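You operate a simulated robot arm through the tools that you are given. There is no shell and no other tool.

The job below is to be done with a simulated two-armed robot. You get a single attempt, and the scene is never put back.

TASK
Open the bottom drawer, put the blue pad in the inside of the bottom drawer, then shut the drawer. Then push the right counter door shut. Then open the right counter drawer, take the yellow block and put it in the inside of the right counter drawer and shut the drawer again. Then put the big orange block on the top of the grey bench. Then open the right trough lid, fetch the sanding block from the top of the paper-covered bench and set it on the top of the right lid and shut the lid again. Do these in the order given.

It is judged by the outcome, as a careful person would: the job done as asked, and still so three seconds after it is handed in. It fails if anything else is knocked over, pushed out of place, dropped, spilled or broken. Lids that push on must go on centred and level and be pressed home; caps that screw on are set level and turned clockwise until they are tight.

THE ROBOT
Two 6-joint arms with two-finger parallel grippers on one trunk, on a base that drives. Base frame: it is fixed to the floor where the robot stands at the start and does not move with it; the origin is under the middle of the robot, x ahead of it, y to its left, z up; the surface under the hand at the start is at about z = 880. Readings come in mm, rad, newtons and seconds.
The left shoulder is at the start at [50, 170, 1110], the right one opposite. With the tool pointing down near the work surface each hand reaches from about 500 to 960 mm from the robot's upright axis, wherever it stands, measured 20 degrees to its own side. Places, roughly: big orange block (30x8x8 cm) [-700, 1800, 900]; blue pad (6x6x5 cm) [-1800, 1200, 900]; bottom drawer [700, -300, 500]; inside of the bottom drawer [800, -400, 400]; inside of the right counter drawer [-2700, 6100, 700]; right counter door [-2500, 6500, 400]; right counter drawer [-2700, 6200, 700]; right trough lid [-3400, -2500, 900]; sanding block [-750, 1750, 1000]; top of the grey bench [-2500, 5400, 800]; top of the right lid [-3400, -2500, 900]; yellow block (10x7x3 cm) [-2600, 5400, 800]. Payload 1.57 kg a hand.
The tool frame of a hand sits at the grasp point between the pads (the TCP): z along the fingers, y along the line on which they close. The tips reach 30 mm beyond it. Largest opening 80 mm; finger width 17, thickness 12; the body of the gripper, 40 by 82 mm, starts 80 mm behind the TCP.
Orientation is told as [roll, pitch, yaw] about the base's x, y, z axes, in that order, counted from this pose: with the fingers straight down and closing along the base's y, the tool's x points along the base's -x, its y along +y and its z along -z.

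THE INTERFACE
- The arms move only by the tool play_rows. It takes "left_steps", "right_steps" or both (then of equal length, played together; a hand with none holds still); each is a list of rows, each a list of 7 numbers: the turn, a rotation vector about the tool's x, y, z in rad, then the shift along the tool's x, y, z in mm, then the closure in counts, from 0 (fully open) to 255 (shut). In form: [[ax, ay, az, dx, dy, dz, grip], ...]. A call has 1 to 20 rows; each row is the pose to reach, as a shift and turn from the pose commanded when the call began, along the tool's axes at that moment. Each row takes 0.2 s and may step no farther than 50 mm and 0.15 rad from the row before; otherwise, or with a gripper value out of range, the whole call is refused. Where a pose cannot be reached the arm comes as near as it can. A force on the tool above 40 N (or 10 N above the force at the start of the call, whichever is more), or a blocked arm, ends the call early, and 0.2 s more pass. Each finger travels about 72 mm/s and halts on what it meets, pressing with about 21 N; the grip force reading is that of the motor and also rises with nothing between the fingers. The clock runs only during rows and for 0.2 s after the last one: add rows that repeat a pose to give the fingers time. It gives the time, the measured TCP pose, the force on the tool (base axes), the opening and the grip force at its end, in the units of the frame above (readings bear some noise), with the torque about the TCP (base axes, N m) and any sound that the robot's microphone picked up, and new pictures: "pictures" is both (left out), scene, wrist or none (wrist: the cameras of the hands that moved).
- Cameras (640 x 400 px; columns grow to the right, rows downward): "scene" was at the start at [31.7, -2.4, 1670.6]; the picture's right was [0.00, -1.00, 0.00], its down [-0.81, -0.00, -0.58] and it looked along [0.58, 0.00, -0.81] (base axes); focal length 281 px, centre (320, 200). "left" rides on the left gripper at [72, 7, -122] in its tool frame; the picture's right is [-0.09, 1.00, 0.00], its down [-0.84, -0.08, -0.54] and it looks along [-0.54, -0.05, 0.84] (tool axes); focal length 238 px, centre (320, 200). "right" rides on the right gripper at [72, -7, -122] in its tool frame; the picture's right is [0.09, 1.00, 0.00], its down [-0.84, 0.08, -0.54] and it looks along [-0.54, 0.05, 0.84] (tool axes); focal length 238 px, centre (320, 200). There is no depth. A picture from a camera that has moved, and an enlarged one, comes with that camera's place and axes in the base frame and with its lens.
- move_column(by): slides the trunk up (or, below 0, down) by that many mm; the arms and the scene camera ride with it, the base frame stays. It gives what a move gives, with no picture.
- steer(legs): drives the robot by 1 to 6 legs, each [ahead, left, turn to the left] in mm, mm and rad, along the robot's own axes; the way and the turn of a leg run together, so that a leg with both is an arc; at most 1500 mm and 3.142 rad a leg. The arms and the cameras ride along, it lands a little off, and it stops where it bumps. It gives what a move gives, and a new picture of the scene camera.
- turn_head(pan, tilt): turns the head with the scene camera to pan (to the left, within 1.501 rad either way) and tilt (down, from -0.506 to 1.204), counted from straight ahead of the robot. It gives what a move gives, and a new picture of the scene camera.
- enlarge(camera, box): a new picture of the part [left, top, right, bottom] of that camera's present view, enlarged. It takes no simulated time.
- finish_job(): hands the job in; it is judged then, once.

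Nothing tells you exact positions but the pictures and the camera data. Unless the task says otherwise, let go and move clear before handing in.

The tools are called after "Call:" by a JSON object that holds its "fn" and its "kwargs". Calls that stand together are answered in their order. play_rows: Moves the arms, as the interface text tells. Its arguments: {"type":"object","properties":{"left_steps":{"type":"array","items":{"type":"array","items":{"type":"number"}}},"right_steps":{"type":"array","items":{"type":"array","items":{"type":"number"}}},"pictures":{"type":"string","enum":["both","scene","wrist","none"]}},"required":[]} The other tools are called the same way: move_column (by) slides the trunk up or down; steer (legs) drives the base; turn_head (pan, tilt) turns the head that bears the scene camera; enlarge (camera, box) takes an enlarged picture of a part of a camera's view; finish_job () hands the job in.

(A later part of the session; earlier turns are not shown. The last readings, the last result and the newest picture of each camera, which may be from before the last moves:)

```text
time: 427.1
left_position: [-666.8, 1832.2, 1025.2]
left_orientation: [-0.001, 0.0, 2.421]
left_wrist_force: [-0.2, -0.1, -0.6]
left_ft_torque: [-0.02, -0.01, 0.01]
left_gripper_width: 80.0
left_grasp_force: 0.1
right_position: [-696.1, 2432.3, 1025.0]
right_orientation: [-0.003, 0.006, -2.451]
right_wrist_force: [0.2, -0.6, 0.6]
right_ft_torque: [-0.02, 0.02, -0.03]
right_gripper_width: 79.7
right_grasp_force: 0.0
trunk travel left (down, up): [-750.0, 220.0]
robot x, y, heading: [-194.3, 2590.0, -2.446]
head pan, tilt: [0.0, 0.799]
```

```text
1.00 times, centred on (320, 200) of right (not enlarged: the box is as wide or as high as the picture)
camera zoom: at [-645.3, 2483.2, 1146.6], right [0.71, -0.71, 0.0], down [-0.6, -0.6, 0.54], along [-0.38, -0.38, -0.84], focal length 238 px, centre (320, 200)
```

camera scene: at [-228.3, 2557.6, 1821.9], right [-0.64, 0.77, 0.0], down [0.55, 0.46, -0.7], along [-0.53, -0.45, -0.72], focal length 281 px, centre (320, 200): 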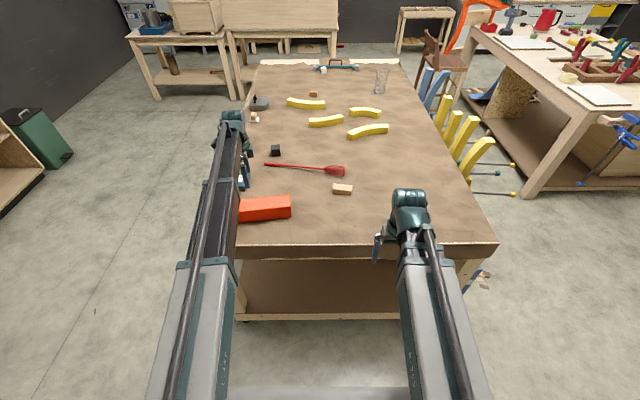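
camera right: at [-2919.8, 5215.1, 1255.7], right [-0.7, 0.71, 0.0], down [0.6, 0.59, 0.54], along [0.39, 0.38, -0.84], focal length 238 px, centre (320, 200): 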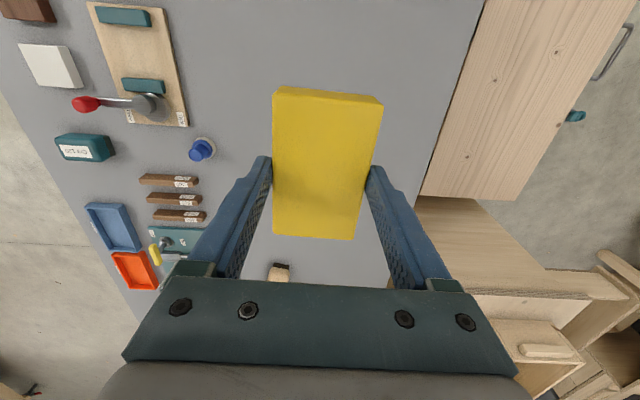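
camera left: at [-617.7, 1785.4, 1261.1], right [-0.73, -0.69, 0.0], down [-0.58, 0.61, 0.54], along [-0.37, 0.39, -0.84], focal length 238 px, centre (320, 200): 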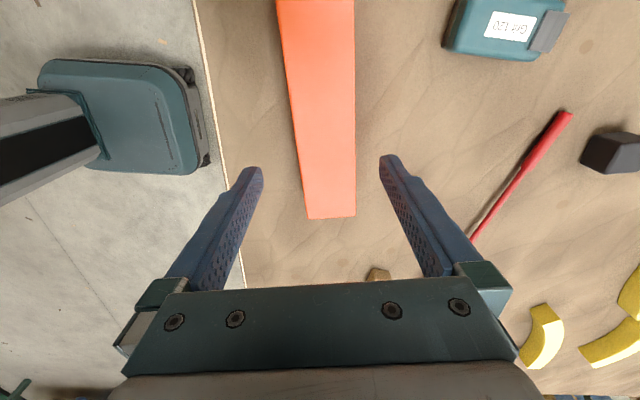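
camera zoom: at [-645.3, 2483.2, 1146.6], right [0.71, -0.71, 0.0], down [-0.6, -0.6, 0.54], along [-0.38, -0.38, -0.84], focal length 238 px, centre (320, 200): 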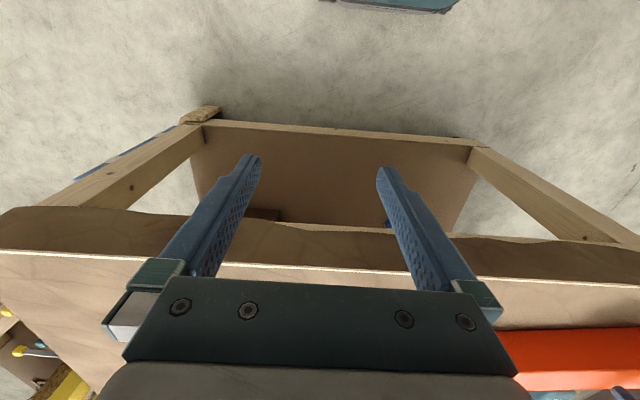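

The block is centred to within about 1 mm (width ~73 mm). I'll lower around it.

Call:
{"fn": "move_column", "kwargs": {"by": -50}}

Call:
{"fn": "move_column", "kwargs": {"by": -30}}

Call:
{"fn": "play_rows", "kwargs": {"left_steps": [[0, 0, 0, 0, 0, 0, 20], [0, 0, 0, 0, 0, 0, 50], [0, 0, 0, 0, 0, 0, 100], [0, 0, 0, 0, 0, 0, 100], [0, 0, 0, 0, 0, 0, 100]], "pictures": "wrist"}}

```text
time: 428.0
left_position: [-667.1, 1831.8, 974.7]
left_orientation: [0.0, 0.0, 2.423]
left_wrist_force: [0.3, -0.3, -0.8]
left_ft_torque: [0.01, -0.01, -0.01]
left_gripper_width: 80.1
left_grasp_force: 0.1
right_position: [-695.9, 2432.2, 974.4]
right_orientation: [-0.003, 0.003, -2.45]
right_wrist_force: [0.4, 0.2, 0.0]
right_ft_torque: [0.0, -0.01, 0.01]
right_gripper_width: 80.0
right_grasp_force: 0.1
trunk travel left (down, up): [-700.0, 270.0]
robot x, y, heading: [-193.8, 2588.2, -2.446]
head pan, tilt: [0.0, 0.799]
```

```text
time: 428.7
left_position: [-667.8, 1832.0, 944.6]
left_orientation: [0.001, 0.0, 2.422]
left_wrist_force: [0.1, -0.2, 0.5]
left_ft_torque: [0.0, -0.01, -0.02]
left_gripper_width: 80.1
left_grasp_force: 0.0
right_position: [-696.2, 2431.9, 944.0]
right_orientation: [-0.003, 0.004, -2.449]
right_wrist_force: [0.0, 0.2, 0.6]
right_ft_torque: [0.01, -0.02, -0.03]
right_gripper_width: 79.9
right_grasp_force: 0.0
trunk travel left (down, up): [-670.0, 300.0]
robot x, y, heading: [-191.9, 2589.2, -2.443]
head pan, tilt: [0.0, 0.799]
```

```text
time: 429.9
left_position: [-666.9, 1831.7, 944.8]
left_orientation: [0.001, -0.001, 2.423]
left_wrist_force: [-0.3, -1.1, 2.6]
left_ft_torque: [0.09, -0.05, -0.17]
left_gripper_width: 74.9
left_grasp_force: 20.9
right_position: [-698.2, 2433.4, 945.1]
right_orientation: [-0.004, 0.003, -2.449]
right_wrist_force: [0.2, 0.1, 0.6]
right_ft_torque: [0.0, 0.0, 0.03]
right_gripper_width: 80.0
right_grasp_force: 0.0
trunk travel left (down, up): [-670.0, 300.0]
robot x, y, heading: [-197.8, 2588.0, -2.444]
head pan, tilt: [0.0, 0.799]
camera left: at [-618.1, 1780.0, 1066.3], right [-0.73, -0.69, 0.0], down [-0.58, 0.61, 0.54], along [-0.37, 0.39, -0.84], focal length 238 px, centre (320, 200)
```

left: 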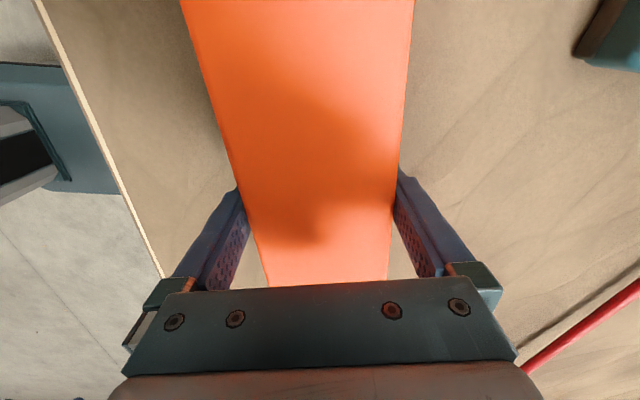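

Gripped at 74.9 mm. I'll lift 30 mm and check that it comes up level.

Call:
{"fn": "move_column", "kwargs": {"by": 30}}

Call:
{"fn": "enlarge", "kwargs": {"camera": "left", "box": [0, 0, 640, 400]}}

Call:
{"fn": "enlarge", "kwargs": {"camera": "scene", "box": [200, 140, 360, 240]}}

```text
time: 430.7
left_position: [-668.6, 1831.5, 973.6]
left_orientation: [0.0, -0.001, 2.422]
left_wrist_force: [0.5, -0.1, -5.3]
left_ft_torque: [-0.01, -0.04, 0.0]
left_gripper_width: 74.9
left_grasp_force: 20.8
right_position: [-696.4, 2430.3, 975.2]
right_orientation: [-0.004, 0.005, -2.451]
right_wrist_force: [0.6, 0.0, 0.5]
right_ft_torque: [0.0, 0.03, 0.0]
right_gripper_width: 80.0
right_grasp_force: 0.0
trunk travel left (down, up): [-700.0, 270.0]
robot x, y, heading: [-193.7, 2584.6, -2.447]
head pan, tilt: [0.0, 0.799]
```

```text
1.00 times, centred on (320, 200) of left (not enlarged: the box is as wide or as high as the picture)
camera zoom: at [-618.4, 1779.6, 1095.7], right [-0.73, -0.69, 0.0], down [-0.58, 0.61, 0.54], along [-0.37, 0.39, -0.84], focal length 238 px, centre (320, 200)
```

zoom: 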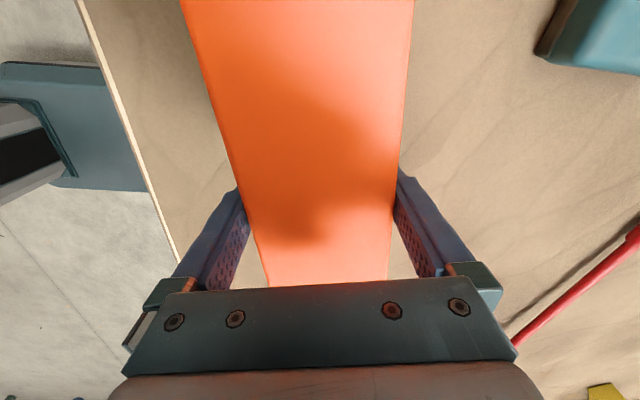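

```text
4.00 times, centred on (280, 190) of scene
camera zoom: at [-228.5, 2557.1, 1656.9], right [-0.64, 0.77, 0.0], down [0.55, 0.46, -0.7], along [-0.53, -0.45, -0.72], focal length 1123 px, centre (480, 240)
```

zoom: 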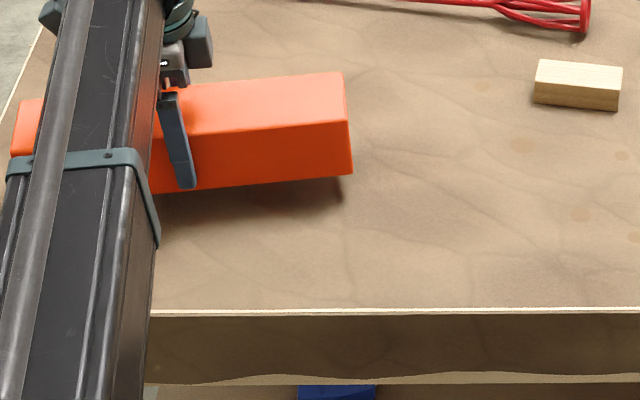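

The block is held level; the load is about 0.5 kg with no torque. I'll raise it, back away from the bench, and carry it toward the grey bench.

Call:
{"fn": "move_column", "kwargs": {"by": 170}}

Call:
{"fn": "steer", "kwargs": {"legs": [[-350, 0, 0], [0, -1090, 0], [0, -1000, 0], [0, 0, -1.571]]}}

```text
time: 432.6
left_position: [-667.1, 1831.0, 1143.8]
left_orientation: [-0.001, 0.001, 2.422]
left_wrist_force: [0.2, -0.1, -5.7]
left_ft_torque: [0.0, -0.04, 0.01]
left_gripper_width: 74.8
left_grasp_force: 20.6
right_position: [-695.7, 2430.8, 1144.7]
right_orientation: [-0.002, 0.005, -2.452]
right_wrist_force: [0.1, 0.7, 0.7]
right_ft_torque: [0.03, 0.0, -0.02]
right_gripper_width: 80.1
right_grasp_force: 0.1
trunk travel left (down, up): [-870.0, 100.0]
robot x, y, heading: [-196.4, 2584.4, -2.446]
head pan, tilt: [0.0, 0.799]
```

```text
time: 448.6
left_position: [-2024.7, 4867.5, 1145.3]
left_orientation: [0.001, 0.002, 0.862]
left_wrist_force: [-0.2, -0.1, -6.0]
left_ft_torque: [0.0, -0.01, -0.02]
left_gripper_width: 75.2
left_grasp_force: 20.8
right_position: [-1424.3, 4904.1, 1144.2]
right_orientation: [-0.002, 0.003, 2.272]
right_wrist_force: [0.8, -0.9, -0.1]
right_ft_torque: [-0.01, -0.02, 0.01]
right_gripper_width: 80.0
right_grasp_force: 0.0
trunk travel left (down, up): [-870.0, 100.0]
robot x, y, heading: [-1263.8, 4406.3, 2.28]
head pan, tilt: [0.0, 0.799]
camera scene: at [-1292.4, 4434.0, 1826.9], right [0.76, 0.65, 0.0], down [0.47, -0.55, -0.7], along [-0.45, 0.53, -0.72], focal length 281 px, centre (320, 200)
```

scene: 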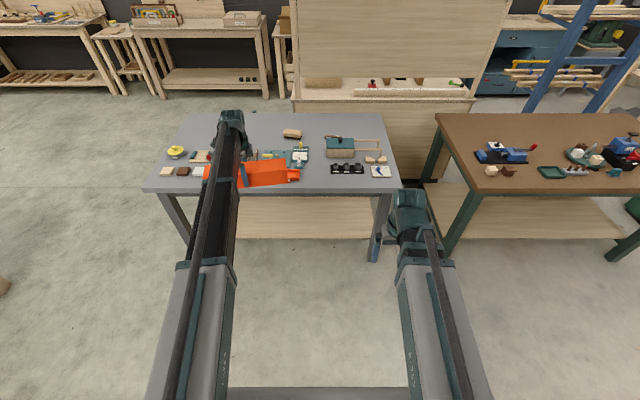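

The block is still held. I'll strafe left to the gap, drive in beside the grey bench, and turn to face along it.

Call:
{"fn": "steer", "kwargs": {"legs": [[0, 1490, -0.013], [1450, 0, 0], [0, 0, -1.572]]}}

Call:
{"fn": "turn_head", "kwargs": {"pan": 0.1, "tilt": 0.7}}

Call:
{"fn": "enlarge", "kwargs": {"camera": "right", "box": [0, 0, 640, 400]}}

```text
time: 466.6
left_position: [-2845.3, 5330.1, 1142.8]
left_orientation: [0.0, 0.002, -0.722]
left_wrist_force: [0.4, -0.2, -5.9]
left_ft_torque: [0.02, 0.0, -0.03]
left_gripper_width: 74.8
left_grasp_force: 20.8
right_position: [-2817.9, 4730.0, 1144.7]
right_orientation: [-0.004, 0.006, 0.69]
right_wrist_force: [0.8, -0.2, -0.1]
right_ft_torque: [-0.03, -0.01, -0.02]
right_gripper_width: 79.8
right_grasp_force: 0.0
trunk travel left (down, up): [-870.0, 100.0]
robot x, y, heading: [-3318.2, 4577.3, 0.694]
head pan, tilt: [0.0, 0.799]
camera scene: at [-3288.8, 4600.1, 1826.9], right [0.64, -0.77, 0.0], down [-0.55, -0.46, -0.7], along [0.54, 0.45, -0.72], focal length 281 px, centre (320, 200)
```

scene: 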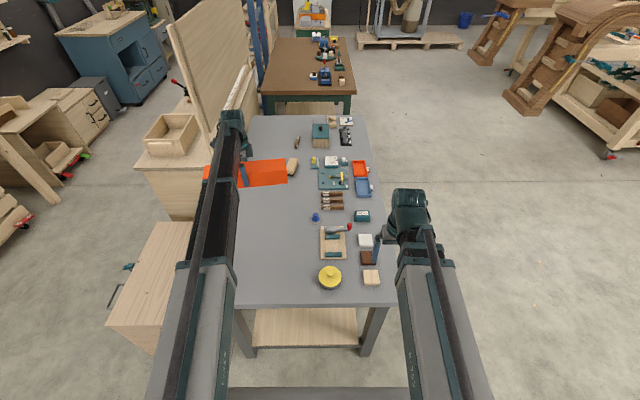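

```text
time: 467.2
left_position: [-2846.0, 5329.1, 1143.2]
left_orientation: [-0.001, 0.0, -0.722]
left_wrist_force: [0.3, -0.6, -5.6]
left_ft_torque: [-0.01, 0.0, 0.01]
left_gripper_width: 75.1
left_grasp_force: 20.8
right_position: [-2818.2, 4730.0, 1144.5]
right_orientation: [-0.004, 0.004, 0.688]
right_wrist_force: [0.8, 0.0, -0.7]
right_ft_torque: [0.05, -0.03, 0.0]
right_gripper_width: 79.8
right_grasp_force: 0.0
trunk travel left (down, up): [-870.0, 100.0]
robot x, y, heading: [-3319.6, 4573.4, 0.695]
head pan, tilt: [0.099, 0.7]
camera scene: at [-3291.3, 4609.2, 1835.1], right [0.71, -0.7, 0.0], down [-0.45, -0.46, -0.76], along [0.54, 0.54, -0.64], focal length 281 px, centre (320, 200)
```

scene: 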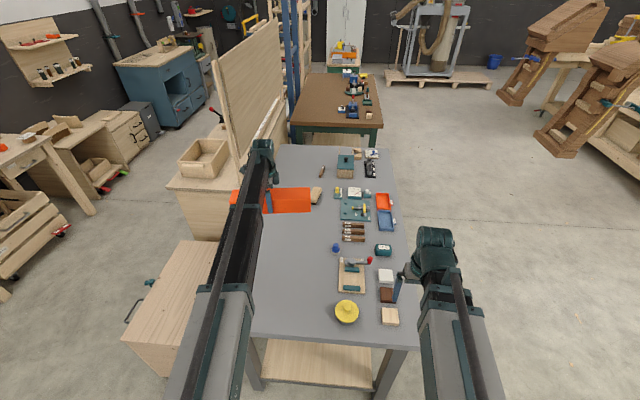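

```text
1.00 times, centred on (320, 200) of right (not enlarged: the box is as wide or as high as the picture)
camera zoom: at [-2869.7, 4681.0, 1266.4], right [-0.7, 0.71, 0.0], down [0.6, 0.59, 0.54], along [0.38, 0.38, -0.84], focal length 238 px, centre (320, 200)
```

zoom: 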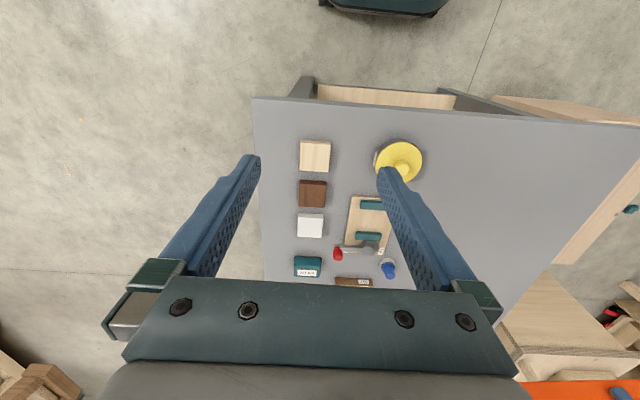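

The target spot on the far-left part of the grey bench is clear. I'll tilt the right hand up out of the way and move the block 45 mm away from the bench's far edge.

Call:
{"fn": "play_rows", "kwargs": {"right_steps": [[0, -0.143, 0, -29.5, 0, -2.1, 0], [0, -0.286, 0, -58.4, 0, -8.4, 0], [0, -0.428, 0, -85.9, 0, -18.7, 0], [0, -0.571, 0, -111.9, 0, -32.8, 0], [0, -0.714, 0, -135.6, 0, -50.5, 0], [0, -0.857, 0, -156.5, 0, -71.4, 0], [0, -1.0, 0, -174.2, 0, -95.2, 0], [0, -1.142, 0, -188.3, 0, -120.9, 0], [0, -1.285, 0, -198.6, 0, -148.6, 0], [0, -1.428, 0, -204.9, 0, -177.5, 0], [0, -1.5, 0, -206, 0, -192, 0]], "left_steps": [[0, 0, 0, -5, 0, 0, 100], [0, 0, 0, -10, 0, 0, 100], [0, 0, 0, -15, 0, 0, 100], [0, 0, 0, -20, 0, 0, 100], [0, 0, 0, -25, 0, 0, 100], [0, 0, 0, -30, 0, 0, 100], [0, 0, 0, -35, 0, 0, 100], [0, 0, 0, -40, 0, 0, 100], [0, 0, 0, -45, 0, 0, 100], [0, 0, 0, -45, 0, 0, 100], [0, 0, 0, -45, 0, 0, 100]], "pictures": "wrist"}}

Call:
{"fn": "move_column", "kwargs": {"by": -230}}

Call:
{"fn": "enlarge", "kwargs": {"camera": "left", "box": [0, 0, 640, 400]}}

Call:
{"fn": "enlarge", "kwargs": {"camera": "scene", "box": [180, 80, 500, 400]}}

```text
time: 469.6
left_position: [-2811.8, 5300.7, 1144.2]
left_orientation: [-0.001, 0.002, -0.72]
left_wrist_force: [-0.2, -0.3, -5.1]
left_ft_torque: [0.03, 0.04, 0.02]
left_gripper_width: 74.9
left_grasp_force: 21.0
right_position: [-2659.4, 4862.5, 1347.2]
right_orientation: [-0.063, -1.494, 0.751]
right_wrist_force: [0.3, 0.6, 0.7]
right_ft_torque: [0.02, 0.0, 0.0]
right_gripper_width: 80.0
right_grasp_force: 0.0
right hand out of reach, approached as far as the arm can: row 6, 7, 8, 9, 10, 11
trunk travel left (down, up): [-870.0, 100.0]
robot x, y, heading: [-3320.1, 4575.7, 0.693]
head pan, tilt: [0.099, 0.7]
camera right: at [-2753.1, 4777.0, 1284.9], right [-0.64, 0.76, -0.1], down [-0.42, -0.24, 0.88], along [0.65, 0.6, 0.47], focal length 238 px, centre (320, 200)
camera left: at [-2862.2, 5354.3, 1265.8], right [0.73, 0.69, 0.0], down [0.58, -0.61, 0.54], along [0.37, -0.39, -0.84], focal length 238 px, centre (320, 200)
```

right: 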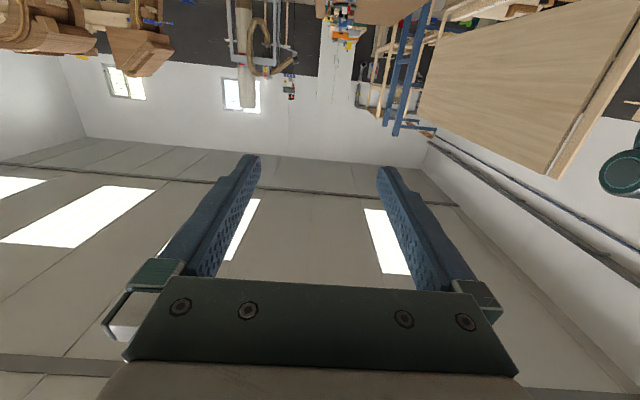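
left: 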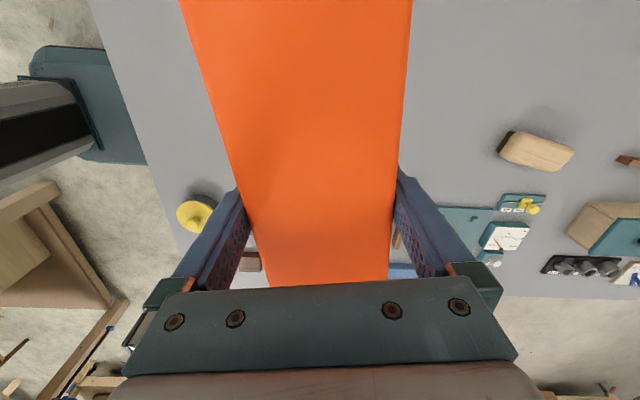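

```text
time: 472.1
left_position: [-2812.3, 5301.1, 914.7]
left_orientation: [0.0, 0.003, -0.72]
left_wrist_force: [-0.2, 0.8, -5.9]
left_ft_torque: [0.01, -0.02, -0.01]
left_gripper_width: 75.1
left_grasp_force: 21.1
right_position: [-2658.6, 4861.3, 1116.1]
right_orientation: [-0.055, -1.494, 0.743]
right_wrist_force: [0.0, -0.1, 0.6]
right_ft_torque: [0.0, 0.04, -0.03]
right_gripper_width: 79.8
right_grasp_force: 0.0
trunk travel left (down, up): [-640.0, 330.0]
robot x, y, heading: [-3320.3, 4578.4, 0.692]
head pan, tilt: [0.099, 0.7]
```

```text
1.00 times, centred on (320, 200) of left (not enlarged: the box is as wide or as high as the picture)
camera zoom: at [-2862.4, 5354.2, 1035.9], right [0.73, 0.69, 0.0], down [0.58, -0.61, 0.54], along [0.37, -0.39, -0.84], focal length 238 px, centre (320, 200)
```

zoom: 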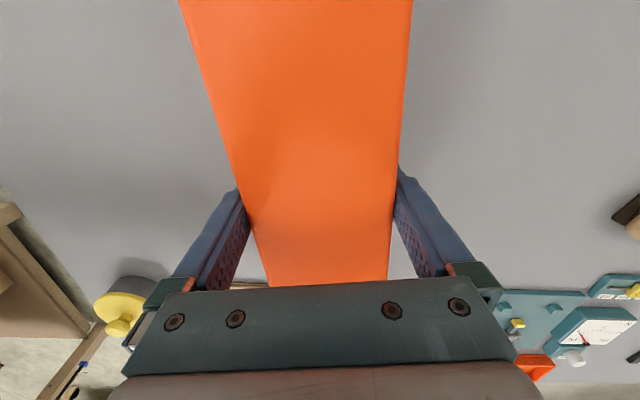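

```text
1.25 times, centred on (340, 240) of scene
camera zoom: at [-3291.5, 4609.0, 1605.2], right [0.71, -0.7, 0.0], down [-0.45, -0.46, -0.76], along [0.54, 0.54, -0.64], focal length 351 px, centre (295, 150)
```

zoom: 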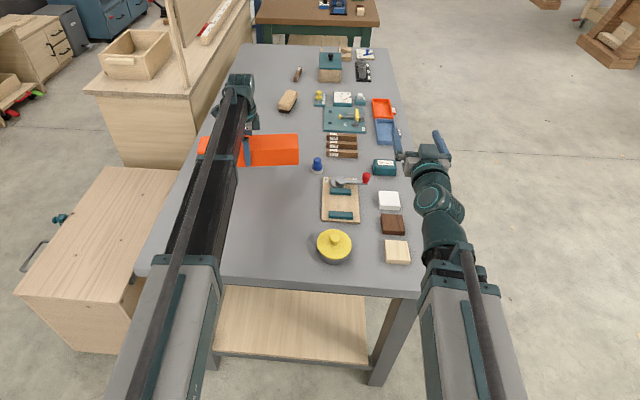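

The spot is clear: the block's end is about 50 mm from the blue knob and well inside the far edge. I'll lower the rest in steps.

Call:
{"fn": "move_column", "kwargs": {"by": -55}}

Call:
{"fn": "move_column", "kwargs": {"by": -5}}

Call:
{"fn": "move_column", "kwargs": {"by": -4}}

```text
time: 473.0
left_position: [-2811.7, 5301.1, 858.6]
left_orientation: [-0.001, 0.0, -0.721]
left_wrist_force: [-0.7, -0.3, -5.4]
left_ft_torque: [0.04, 0.02, 0.01]
left_gripper_width: 75.0
left_grasp_force: 21.2
right_position: [-2659.0, 4862.4, 1062.0]
right_orientation: [-0.055, -1.495, 0.744]
right_wrist_force: [-0.4, -0.9, 0.3]
right_ft_torque: [0.01, -0.03, -0.03]
right_gripper_width: 80.0
right_grasp_force: 0.1
trunk travel left (down, up): [-585.0, 385.0]
robot x, y, heading: [-3321.0, 4575.6, 0.691]
head pan, tilt: [0.099, 0.7]
```

```text
time: 473.6
left_position: [-2811.8, 5300.3, 853.2]
left_orientation: [0.0, 0.001, -0.721]
left_wrist_force: [0.2, -0.2, -5.5]
left_ft_torque: [-0.02, -0.01, 0.04]
left_gripper_width: 74.9
left_grasp_force: 20.8
right_position: [-2658.1, 4862.5, 1057.6]
right_orientation: [-0.054, -1.495, 0.744]
right_wrist_force: [-0.8, -0.2, -0.6]
right_ft_torque: [0.0, 0.01, 0.0]
right_gripper_width: 80.1
right_grasp_force: 0.0
trunk travel left (down, up): [-580.0, 390.0]
robot x, y, heading: [-3320.4, 4577.0, 0.696]
head pan, tilt: [0.099, 0.7]
```

```text
time: 474.1
left_position: [-2812.5, 5300.9, 849.9]
left_orientation: [0.0, 0.002, -0.72]
left_wrist_force: [-0.4, 0.0, -5.0]
left_ft_torque: [0.02, -0.02, -0.02]
left_gripper_width: 75.1
left_grasp_force: 21.2
right_position: [-2659.7, 4863.2, 1052.3]
right_orientation: [-0.054, -1.491, 0.744]
right_wrist_force: [1.0, 0.2, 0.5]
right_ft_torque: [0.0, 0.0, 0.0]
right_gripper_width: 80.2
right_grasp_force: 0.1
trunk travel left (down, up): [-576.0, 394.0]
robot x, y, heading: [-3318.5, 4574.4, 0.694]
head pan, tilt: [0.099, 0.7]
```

Call:
{"fn": "move_column", "kwargs": {"by": -3}}

Call:
{"fn": "move_column", "kwargs": {"by": -3}}

Call:
{"fn": "move_column", "kwargs": {"by": -3}}

```text
time: 474.6
left_position: [-2812.0, 5301.8, 846.6]
left_orientation: [0.0, 0.0, -0.722]
left_wrist_force: [-1.1, 0.1, -5.4]
left_ft_torque: [-0.01, 0.02, 0.0]
left_gripper_width: 75.1
left_grasp_force: 20.8
right_position: [-2659.6, 4861.0, 1050.7]
right_orientation: [-0.054, -1.494, 0.744]
right_wrist_force: [0.1, -0.7, -0.2]
right_ft_torque: [0.01, -0.02, 0.0]
right_gripper_width: 80.2
right_grasp_force: 0.2
trunk travel left (down, up): [-573.0, 397.0]
robot x, y, heading: [-3321.1, 4577.4, 0.694]
head pan, tilt: [0.099, 0.7]
```

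```text
time: 475.1
left_position: [-2812.9, 5302.2, 844.4]
left_orientation: [-0.001, 0.002, -0.721]
left_wrist_force: [0.0, 0.0, -4.9]
left_ft_torque: [0.0, 0.03, 0.01]
left_gripper_width: 75.0
left_grasp_force: 21.1
right_position: [-2659.4, 4862.9, 1047.7]
right_orientation: [-0.054, -1.494, 0.743]
right_wrist_force: [-0.1, -0.3, 0.7]
right_ft_torque: [-0.03, -0.02, -0.01]
right_gripper_width: 79.8
right_grasp_force: 0.1
trunk travel left (down, up): [-570.0, 400.0]
robot x, y, heading: [-3318.9, 4578.0, 0.689]
head pan, tilt: [0.099, 0.7]
```

```text
time: 475.6
left_position: [-2813.3, 5300.0, 843.5]
left_orientation: [0.0, 0.002, -0.72]
left_wrist_force: [2.5, 3.5, 15.9]
left_ft_torque: [-0.33, 0.35, 0.0]
left_gripper_width: 74.8
left_grasp_force: 21.9
right_position: [-2660.3, 4861.9, 1045.8]
right_orientation: [-0.05, -1.495, 0.742]
right_wrist_force: [0.1, 0.6, 0.5]
right_ft_torque: [0.0, -0.01, 0.04]
right_gripper_width: 79.6
right_grasp_force: 0.1
trunk travel left (down, up): [-567.0, 403.0]
robot x, y, heading: [-3319.8, 4574.1, 0.693]
head pan, tilt: [0.099, 0.7]
```

Contact with the bench. I'll release and rise straight up.

Call:
{"fn": "play_rows", "kwargs": {"left_steps": [[0, 0, 0, 0, 0, 0, 20], [0, 0, 0, 0, 0, 0, 0], [0, 0, 0, 0, 0, 0, 0], [0, 0, 0, 0, 0, 0, 0]], "pictures": "none"}}

Call:
{"fn": "move_column", "kwargs": {"by": 60}}

Call:
{"fn": "enlarge", "kwargs": {"camera": "left", "box": [0, 0, 640, 400]}}

```text
time: 476.6
left_position: [-2812.5, 5301.0, 841.3]
left_orientation: [0.0, 0.001, -0.72]
left_wrist_force: [0.9, 0.2, 0.5]
left_ft_torque: [-0.01, 0.02, 0.01]
left_gripper_width: 79.9
left_grasp_force: 0.1
right_position: [-2658.8, 4861.6, 1044.6]
right_orientation: [-0.054, -1.495, 0.743]
right_wrist_force: [-0.1, 0.1, 1.0]
right_ft_torque: [0.05, 0.03, 0.01]
right_gripper_width: 79.9
right_grasp_force: 0.2
trunk travel left (down, up): [-567.0, 403.0]
robot x, y, heading: [-3320.9, 4573.7, 0.694]
head pan, tilt: [0.099, 0.7]
```

```text
time: 477.6
left_position: [-2812.6, 5300.7, 900.7]
left_orientation: [0.001, 0.001, -0.721]
left_wrist_force: [-0.2, 0.0, -0.2]
left_ft_torque: [-0.01, -0.03, 0.0]
left_gripper_width: 80.2
left_grasp_force: 0.1
right_position: [-2660.3, 4861.8, 1104.7]
right_orientation: [-0.053, -1.495, 0.741]
right_wrist_force: [-0.3, -0.5, 0.2]
right_ft_torque: [-0.03, 0.01, -0.03]
right_gripper_width: 79.8
right_grasp_force: 0.1
trunk travel left (down, up): [-627.0, 343.0]
robot x, y, heading: [-3317.4, 4576.5, 0.694]
head pan, tilt: [0.099, 0.7]
```

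```text
1.00 times, centred on (320, 200) of left (not enlarged: the box is as wide or as high as the picture)
camera zoom: at [-2862.5, 5354.1, 1023.1], right [0.73, 0.69, 0.0], down [0.58, -0.61, 0.54], along [0.37, -0.39, -0.84], focal length 238 px, centre (320, 200)
```

zoom: 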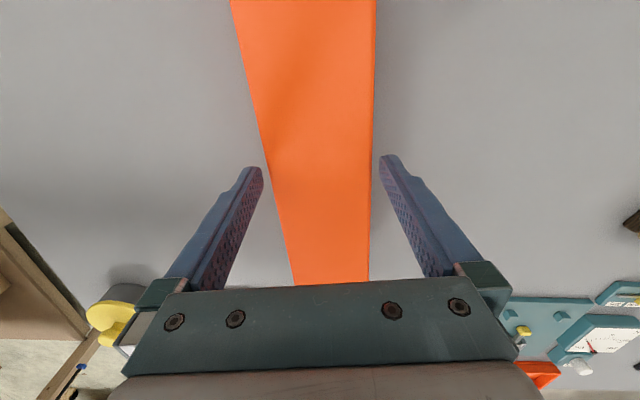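

The orange block stands on the grey bench. Now I'll raise, restore both hands to pointing down and retracted, and head for the trough.

Call:
{"fn": "move_column", "kwargs": {"by": 240}}

Call:
{"fn": "play_rows", "kwargs": {"left_steps": [[0, 0, -0.14, 3, -22, 0, 0], [0, 0, -0.28, 6, -44, 0, 0], [0, 0, -0.42, 9, -66, 0, 0], [0, 0, -0.56, 12, -88, 0, 0], [0, 0, -0.7, 15, -110, 0, 0], [0, 0, -0.84, 18, -132, 0, 0], [0, 0, -0.98, 21, -154, 0, 0], [0, 0, -1.12, 24, -176, 0, 0], [0, 0, -1.26, 27, -198, 0, 0], [0, 0, -1.4, 30, -215, 0, 0], [0, 0, -1.431, 33, -238, 0, 0]], "right_steps": [[0, 0.143, 0, 29.3, 0, -4.2, 0], [0, 0.286, 0, 57.6, 0, -12.5, 0], [0, 0.429, 0, 84.5, 0, -24.7, 0], [0, 0.572, 0, 109.4, 0, -40.9, 0], [0, 0.715, 0, 131.8, 0, -60.2, 0], [0, 0.858, 0, 151.2, 0, -82.5, 0], [0, 1.0, 0, 167, 0, -107.3, 0], [0, 1.143, 0, 179.3, 0, -134.1, 0], [0, 1.286, 0, 187.6, 0, -162.5, 0], [0, 1.429, 0, 191.9, 0, -191.8, 0], [0, 1.495, 0, 192.4, 0, -206.5, 0]], "pictures": "scene"}}

```text
time: 480.1
left_position: [-2812.4, 5300.6, 1141.3]
left_orientation: [-0.001, 0.003, -0.721]
left_wrist_force: [-0.8, 0.9, -0.1]
left_ft_torque: [-0.02, -0.01, 0.0]
left_gripper_width: 79.8
left_grasp_force: 0.1
right_position: [-2658.7, 4862.0, 1343.8]
right_orientation: [-0.053, -1.494, 0.742]
right_wrist_force: [0.7, -0.1, -0.4]
right_ft_torque: [0.01, -0.02, -0.02]
right_gripper_width: 79.8
right_grasp_force: 0.1
trunk travel left (down, up): [-867.0, 103.0]
robot x, y, heading: [-3320.3, 4574.5, 0.693]
head pan, tilt: [0.099, 0.7]
```

```text
time: 482.6
left_position: [-2994.5, 5142.9, 1142.0]
left_orientation: [0.001, 0.001, 0.713]
left_wrist_force: [-0.2, -0.3, 0.4]
left_ft_torque: [0.01, -0.02, 0.01]
left_gripper_width: 79.8
left_grasp_force: 0.1
right_position: [-2831.7, 4719.6, 1141.8]
right_orientation: [-0.003, 0.004, 0.688]
right_wrist_force: [-0.7, -0.6, 0.1]
right_ft_torque: [0.0, 0.01, 0.0]
right_gripper_width: 79.9
right_grasp_force: 0.1
right hand out of reach, approached as far as the arm can: row 2, 3, 4, 5, 6, 7, 8, 9, 10, 11
trunk travel left (down, up): [-867.0, 103.0]
robot x, y, heading: [-3318.9, 4579.5, 0.695]
head pan, tilt: [0.099, 0.7]
camera scene: at [-3292.3, 4608.0, 1832.2], right [0.71, -0.7, 0.0], down [-0.45, -0.46, -0.77], along [0.54, 0.55, -0.64], focal length 281 px, centre (320, 200)
```

scene: 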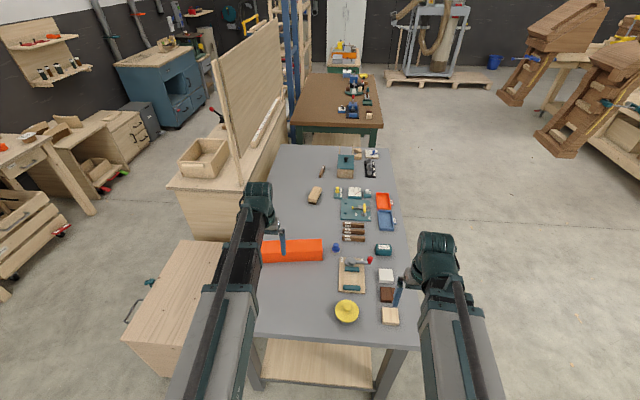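

The orange block is in place. I'll now drive the long way round to the aisle by the first counter.

Call:
{"fn": "steer", "kwargs": {"legs": [[0, -1390, 0], [1120, 0, 0], [0, -1450, 0], [0, -1450, 0], [0, -450, 0]]}}

Call:
{"fn": "steer", "kwargs": {"legs": [[0, 0, 3.14]]}}

Call:
{"fn": "turn_head", "kwargs": {"pan": 0.0, "tilt": 0.35}}

```text
time: 510.6
left_position: [840.1, 2149.8, 1141.9]
left_orientation: [0.001, 0.001, 0.672]
left_wrist_force: [-0.1, 0.7, -0.1]
left_ft_torque: [0.03, 0.02, -0.01]
left_gripper_width: 80.1
left_grasp_force: 0.1
right_position: [988.3, 1720.5, 1142.4]
right_orientation: [-0.003, 0.001, 0.65]
right_wrist_force: [0.7, 0.0, 0.4]
right_ft_torque: [0.0, 0.03, -0.03]
right_gripper_width: 79.9
right_grasp_force: 0.0
trunk travel left (down, up): [-867.0, 103.0]
robot x, y, heading: [490.8, 1592.4, 0.654]
head pan, tilt: [0.099, 0.7]
camera scene: at [523.1, 1626.3, 1832.2], right [0.69, -0.73, 0.0], down [-0.47, -0.44, -0.76], along [0.56, 0.52, -0.64], focal length 281 px, centre (320, 200)
```

scene: 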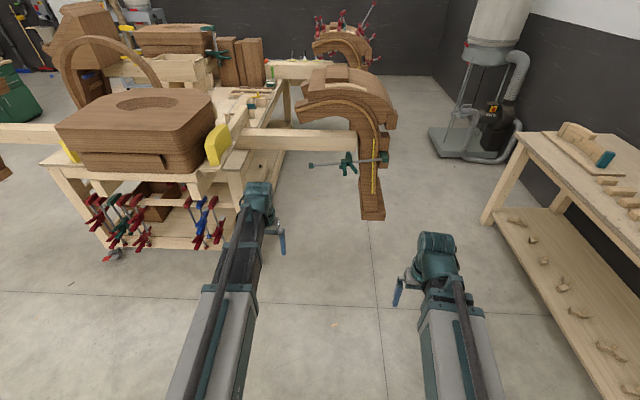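

```text
time: 518.4
left_position: [140.7, 1045.5, 1141.9]
left_orientation: [0.002, 0.0, -2.481]
left_wrist_force: [-0.1, -0.3, -0.2]
left_ft_torque: [0.0, 0.03, 0.0]
left_gripper_width: 79.8
left_grasp_force: 0.1
right_position: [-1.7, 1476.5, 1142.0]
right_orientation: [-0.002, 0.001, -2.503]
right_wrist_force: [-0.5, -0.2, -0.4]
right_ft_torque: [0.03, 0.04, -0.01]
right_gripper_width: 80.0
right_grasp_force: 0.1
trunk travel left (down, up): [-867.0, 103.0]
robot x, y, heading: [492.6, 1598.8, -2.499]
head pan, tilt: [0.099, 0.7]
camera scene: at [461.6, 1559.7, 1832.2], right [-0.68, 0.74, 0.0], down [0.47, 0.44, -0.76], along [-0.56, -0.52, -0.64], focal length 281 px, centre (320, 200)
```

scene: 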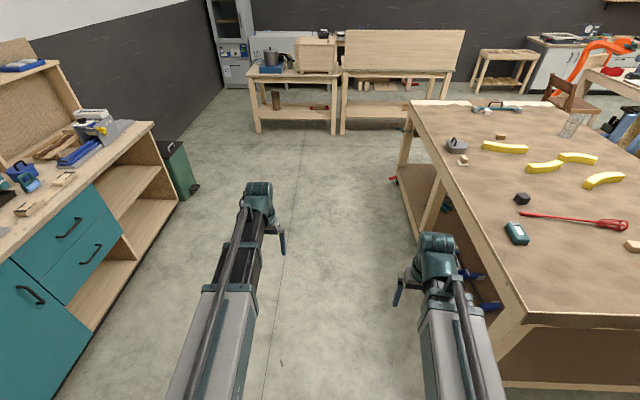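

```text
time: 519.2
left_position: [139.6, 1045.1, 1142.2]
left_orientation: [0.003, 0.0, -2.482]
left_wrist_force: [0.5, 0.4, 0.5]
left_ft_torque: [0.01, 0.0, 0.02]
left_gripper_width: 80.0
left_grasp_force: 0.0
right_position: [-4.1, 1476.4, 1141.2]
right_orientation: [-0.004, 0.001, -2.502]
right_wrist_force: [-0.3, 0.8, -0.3]
right_ft_torque: [-0.02, -0.04, -0.02]
right_gripper_width: 80.0
right_grasp_force: 0.0
trunk travel left (down, up): [-867.0, 103.0]
robot x, y, heading: [494.2, 1591.8, -2.497]
head pan, tilt: [0.0, 0.351]
camera scene: at [449.6, 1561.4, 1863.5], right [-0.6, 0.8, 0.0], down [0.28, 0.21, -0.94], along [-0.75, -0.56, -0.34], focal length 281 px, centre (320, 200)
```

scene: 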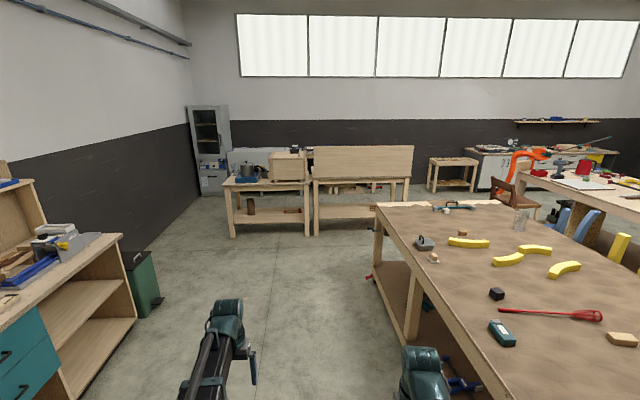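

I'll straighten and drive down the aisle toward the far end where the trough stands.

Call:
{"fn": "steer", "kwargs": {"legs": [[0, 0, 0.051], [1400, 0, 0], [1300, 0, 0]]}}

Call:
{"fn": "enlarge", "kwargs": {"camera": "scene", "box": [0, 60, 480, 360]}}

Call:
{"fn": "turn_head", "kwargs": {"pan": 0.5, "tilt": 0.4}}

```text
time: 532.7
left_position: [-1920.1, -682.4, 1142.0]
left_orientation: [0.0, 0.001, -2.446]
left_wrist_force: [-0.5, -0.3, 0.1]
left_ft_torque: [0.03, -0.01, 0.03]
left_gripper_width: 79.9
left_grasp_force: 0.0
right_position: [-2078.9, -258.2, 1141.9]
right_orientation: [-0.003, 0.0, -2.465]
right_wrist_force: [0.5, 0.2, 0.0]
right_ft_torque: [-0.01, 0.02, 0.01]
right_gripper_width: 79.9
right_grasp_force: 0.1
trunk travel left (down, up): [-867.0, 103.0]
robot x, y, heading: [-1585.4, -119.3, -2.462]
head pan, tilt: [0.0, 0.351]
camera scene: at [-1630.7, -156.1, 1863.5], right [-0.63, 0.78, 0.0], down [0.27, 0.22, -0.94], along [-0.73, -0.59, -0.34], focal length 281 px, centre (320, 200)
```

scene: 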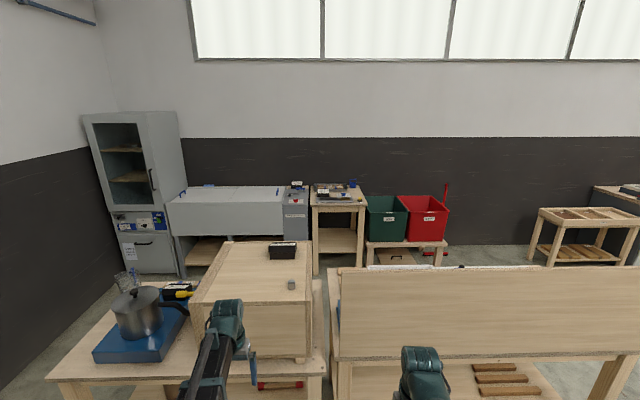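

```text
1.33 times, centred on (240, 210) of scene
camera zoom: at [-1630.7, -156.1, 1863.5], right [-0.63, 0.78, 0.0], down [0.27, 0.22, -0.94], along [-0.73, -0.59, -0.34], focal length 374 px, centre (427, 187)
```

zoom: 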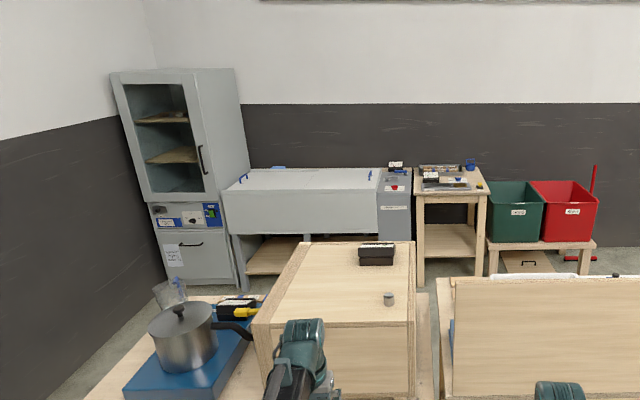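

```text
time: 533.6
left_position: [-1920.7, -683.7, 1140.7]
left_orientation: [0.001, -0.002, -2.445]
left_wrist_force: [0.3, -0.1, 0.0]
left_ft_torque: [0.03, 0.05, 0.01]
left_gripper_width: 80.1
left_grasp_force: 0.0
right_position: [-2078.2, -257.9, 1142.2]
right_orientation: [-0.004, 0.003, -2.465]
right_wrist_force: [-0.3, 0.0, -0.4]
right_ft_torque: [-0.05, 0.01, 0.0]
right_gripper_width: 80.1
right_grasp_force: 0.1
trunk travel left (down, up): [-867.0, 103.0]
robot x, y, heading: [-1589.1, -119.6, -2.466]
head pan, tilt: [0.499, 0.4]
camera scene: at [-1593.4, -182.8, 1859.0], right [-0.92, 0.38, 0.0], down [0.15, 0.36, -0.92], along [-0.35, -0.85, -0.39], focal length 281 px, centre (320, 200)
```

scene: 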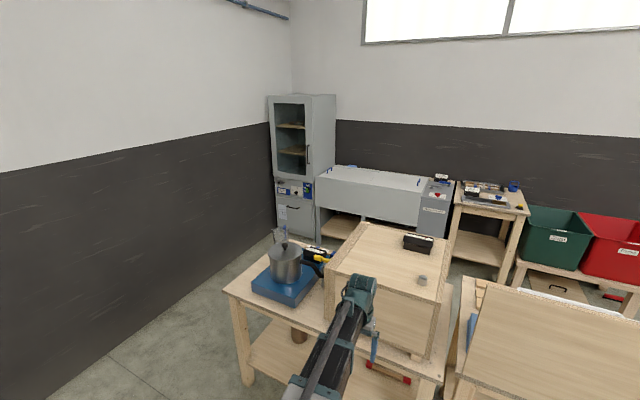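

The trough with its blue-handled lids stands against the far wall, behind a row of tables. I can pass along the left wall; I'll look at that lane (green bin, pot table) carefully first.

Call:
{"fn": "turn_head", "kwargs": {"pan": 1.0, "tilt": 0.6}}

Call:
{"fn": "turn_head", "kwargs": {"pan": 0.45, "tilt": 0.7}}

```text
time: 534.6
left_position: [-1919.6, -681.6, 1142.2]
left_orientation: [0.003, 0.0, -2.445]
left_wrist_force: [0.1, 0.2, 0.4]
left_ft_torque: [0.02, 0.02, 0.02]
left_gripper_width: 79.9
left_grasp_force: 0.1
right_position: [-2079.5, -257.3, 1141.9]
right_orientation: [-0.004, 0.004, -2.467]
right_wrist_force: [1.0, 0.0, -0.2]
right_ft_torque: [0.01, 0.02, -0.01]
right_gripper_width: 80.0
right_grasp_force: 0.2
trunk travel left (down, up): [-867.0, 103.0]
robot x, y, heading: [-1585.1, -116.9, -2.461]
head pan, tilt: [1.0, 0.6]
camera scene: at [-1548.4, -185.1, 1840.8], right [-0.99, -0.11, 0.0], down [-0.06, 0.56, -0.83], along [0.09, -0.82, -0.56], focal length 281 px, centre (320, 200)
```

scene: 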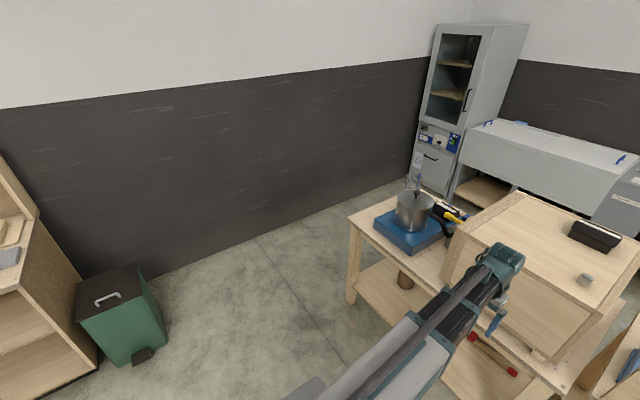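

```text
time: 535.5
left_position: [-1919.2, -681.9, 1142.6]
left_orientation: [0.002, 0.002, -2.445]
left_wrist_force: [-0.4, -0.1, 0.5]
left_ft_torque: [-0.05, -0.02, 0.0]
left_gripper_width: 80.3
left_grasp_force: 0.0
right_position: [-2079.8, -256.8, 1140.4]
right_orientation: [-0.005, 0.002, -2.466]
right_wrist_force: [-0.3, -0.7, 0.1]
right_ft_torque: [-0.02, 0.03, -0.01]
right_gripper_width: 80.0
right_grasp_force: 0.1
trunk travel left (down, up): [-867.0, 103.0]
robot x, y, heading: [-1587.1, -119.8, -2.462]
head pan, tilt: [0.45, 0.7]
camera scene: at [-1594.1, -174.1, 1832.2], right [-0.91, 0.43, 0.0], down [0.27, 0.58, -0.77], along [-0.33, -0.69, -0.64], focal length 281 px, centre (320, 200)
```

scene: 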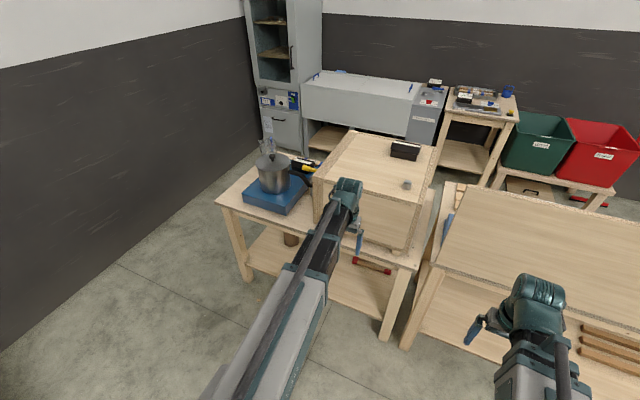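

The lane along the wall is about 1.1 m wide, and the bin is well behind. I'll step forward 150 mm, strafe left to the lane, and drive down it.

Call:
{"fn": "steer", "kwargs": {"legs": [[150, 0, 0.015], [0, 810, 0], [0, 810, 0]]}}

Call:
{"fn": "turn_head", "kwargs": {"pan": -0.2, "tilt": 0.6}}

```text
time: 544.8
left_position: [-988.1, -2022.4, 1140.6]
left_orientation: [-0.002, -0.002, -2.429]
left_wrist_force: [0.2, -0.5, -0.8]
left_ft_torque: [0.0, 0.01, 0.02]
left_gripper_width: 80.3
left_grasp_force: 0.0
right_position: [-1153.5, -1600.9, 1141.6]
right_orientation: [-0.005, 0.001, -2.449]
right_wrist_force: [0.4, -0.4, -0.1]
right_ft_torque: [0.03, 0.01, -0.01]
right_gripper_width: 80.0
right_grasp_force: 0.0
trunk travel left (down, up): [-867.0, 103.0]
robot x, y, heading: [-666.0, -1456.1, -2.447]
head pan, tilt: [0.45, 0.7]
camera scene: at [-669.7, -1510.1, 1832.1], right [-0.91, 0.41, 0.0], down [0.27, 0.59, -0.76], along [-0.32, -0.7, -0.64], focal length 281 px, centre (320, 200)
```

scene: 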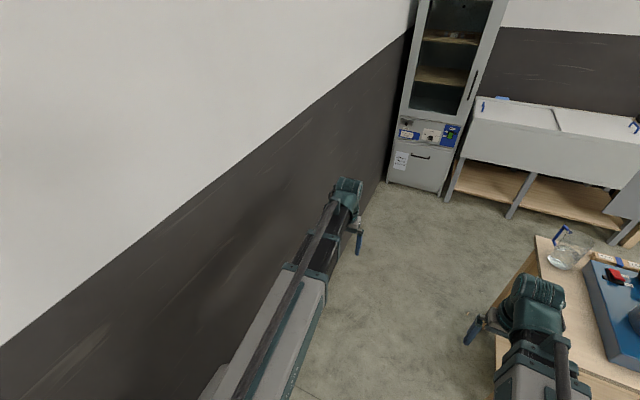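

```text
time: 545.8
left_position: [-989.1, -2023.1, 1141.3]
left_orientation: [0.001, -0.001, -2.43]
left_wrist_force: [-1.1, 0.1, 0.1]
left_ft_torque: [0.0, -0.01, 0.01]
left_gripper_width: 80.1
left_grasp_force: 0.0
right_position: [-1153.1, -1600.5, 1140.9]
right_orientation: [-0.004, 0.002, -2.45]
right_wrist_force: [-1.0, -0.3, 1.0]
right_ft_torque: [-0.01, 0.03, 0.0]
right_gripper_width: 79.9
right_grasp_force: 0.0
trunk travel left (down, up): [-867.0, 103.0]
robot x, y, heading: [-668.1, -1453.5, -2.445]
head pan, tilt: [-0.201, 0.6]
camera scene: at [-712.9, -1474.2, 1840.8], right [-0.48, 0.88, 0.0], down [0.5, 0.27, -0.82], along [-0.73, -0.39, -0.57], focal length 281 px, centre (320, 200)
```

scene: 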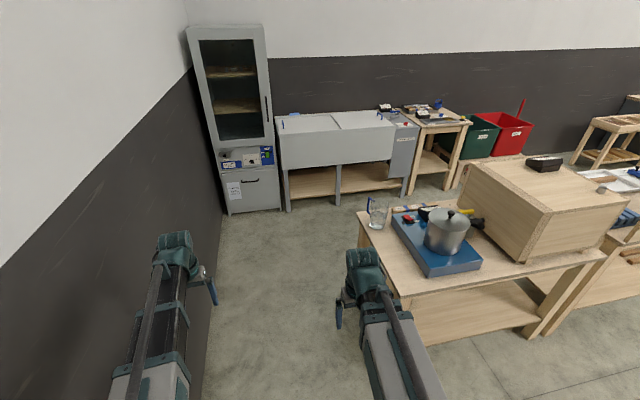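

The two trough lids are visible, each with a blue handle at its outer end. I'll drive down the lane and then strafe right in front of the trough.

Call:
{"fn": "steer", "kwargs": {"legs": [[950, 0, 0], [800, 0, 0]]}}

Call:
{"fn": "turn_head", "kwargs": {"pan": -0.6, "tilt": 0.7}}

```text
time: 554.7
left_position: [-2343.0, -3141.5, 1141.8]
left_orientation: [0.002, 0.001, -2.431]
left_wrist_force: [0.6, -0.7, -0.4]
left_ft_torque: [0.04, 0.0, 0.0]
left_gripper_width: 80.2
left_grasp_force: 0.0
right_position: [-2507.3, -2719.1, 1141.5]
right_orientation: [-0.004, 0.002, -2.454]
right_wrist_force: [-0.2, -0.8, 0.2]
right_ft_torque: [0.03, 0.0, 0.0]
right_gripper_width: 80.1
right_grasp_force: 0.1
trunk travel left (down, up): [-867.0, 103.0]
robot x, y, heading: [-2019.9, -2573.0, -2.445]
head pan, tilt: [-0.201, 0.6]
camera scene: at [-2066.8, -2593.5, 1840.8], right [-0.47, 0.88, 0.0], down [0.5, 0.27, -0.82], along [-0.73, -0.39, -0.57], focal length 281 px, centre (320, 200)
```

scene: 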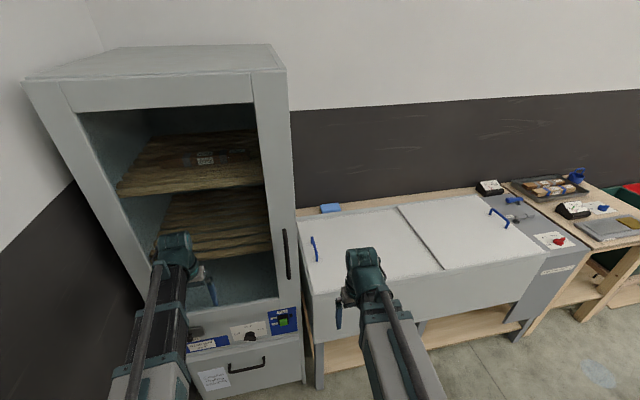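

```text
time: 555.5
left_position: [-2343.3, -3141.4, 1142.1]
left_orientation: [0.001, 0.0, -2.432]
left_wrist_force: [0.6, -0.5, -0.2]
left_ft_torque: [0.02, -0.01, 0.0]
left_gripper_width: 80.1
left_grasp_force: 0.0
right_position: [-2507.2, -2718.2, 1141.0]
right_orientation: [-0.004, 0.003, -2.453]
right_wrist_force: [0.3, 0.7, 0.3]
right_ft_torque: [0.01, -0.05, 0.0]
right_gripper_width: 79.9
right_grasp_force: 0.1
trunk travel left (down, up): [-867.0, 103.0]
robot x, y, heading: [-2018.0, -2574.4, -2.449]
head pan, tilt: [-0.6, 0.7]
camera scene: at [-2073.0, -2559.3, 1832.2], right [-0.09, 1.0, 0.0], down [0.64, 0.06, -0.77], along [-0.76, -0.07, -0.64], focal length 281 px, centre (320, 200)
```

scene: 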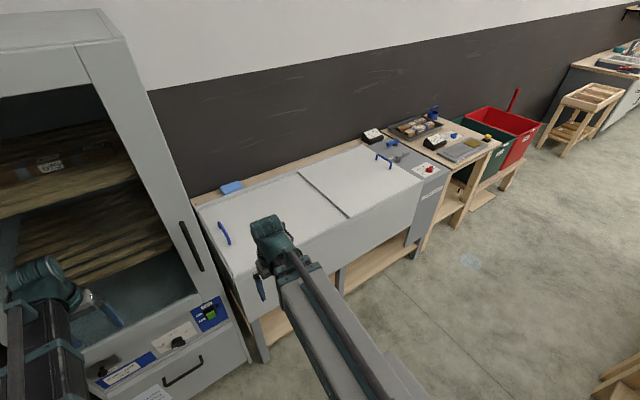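

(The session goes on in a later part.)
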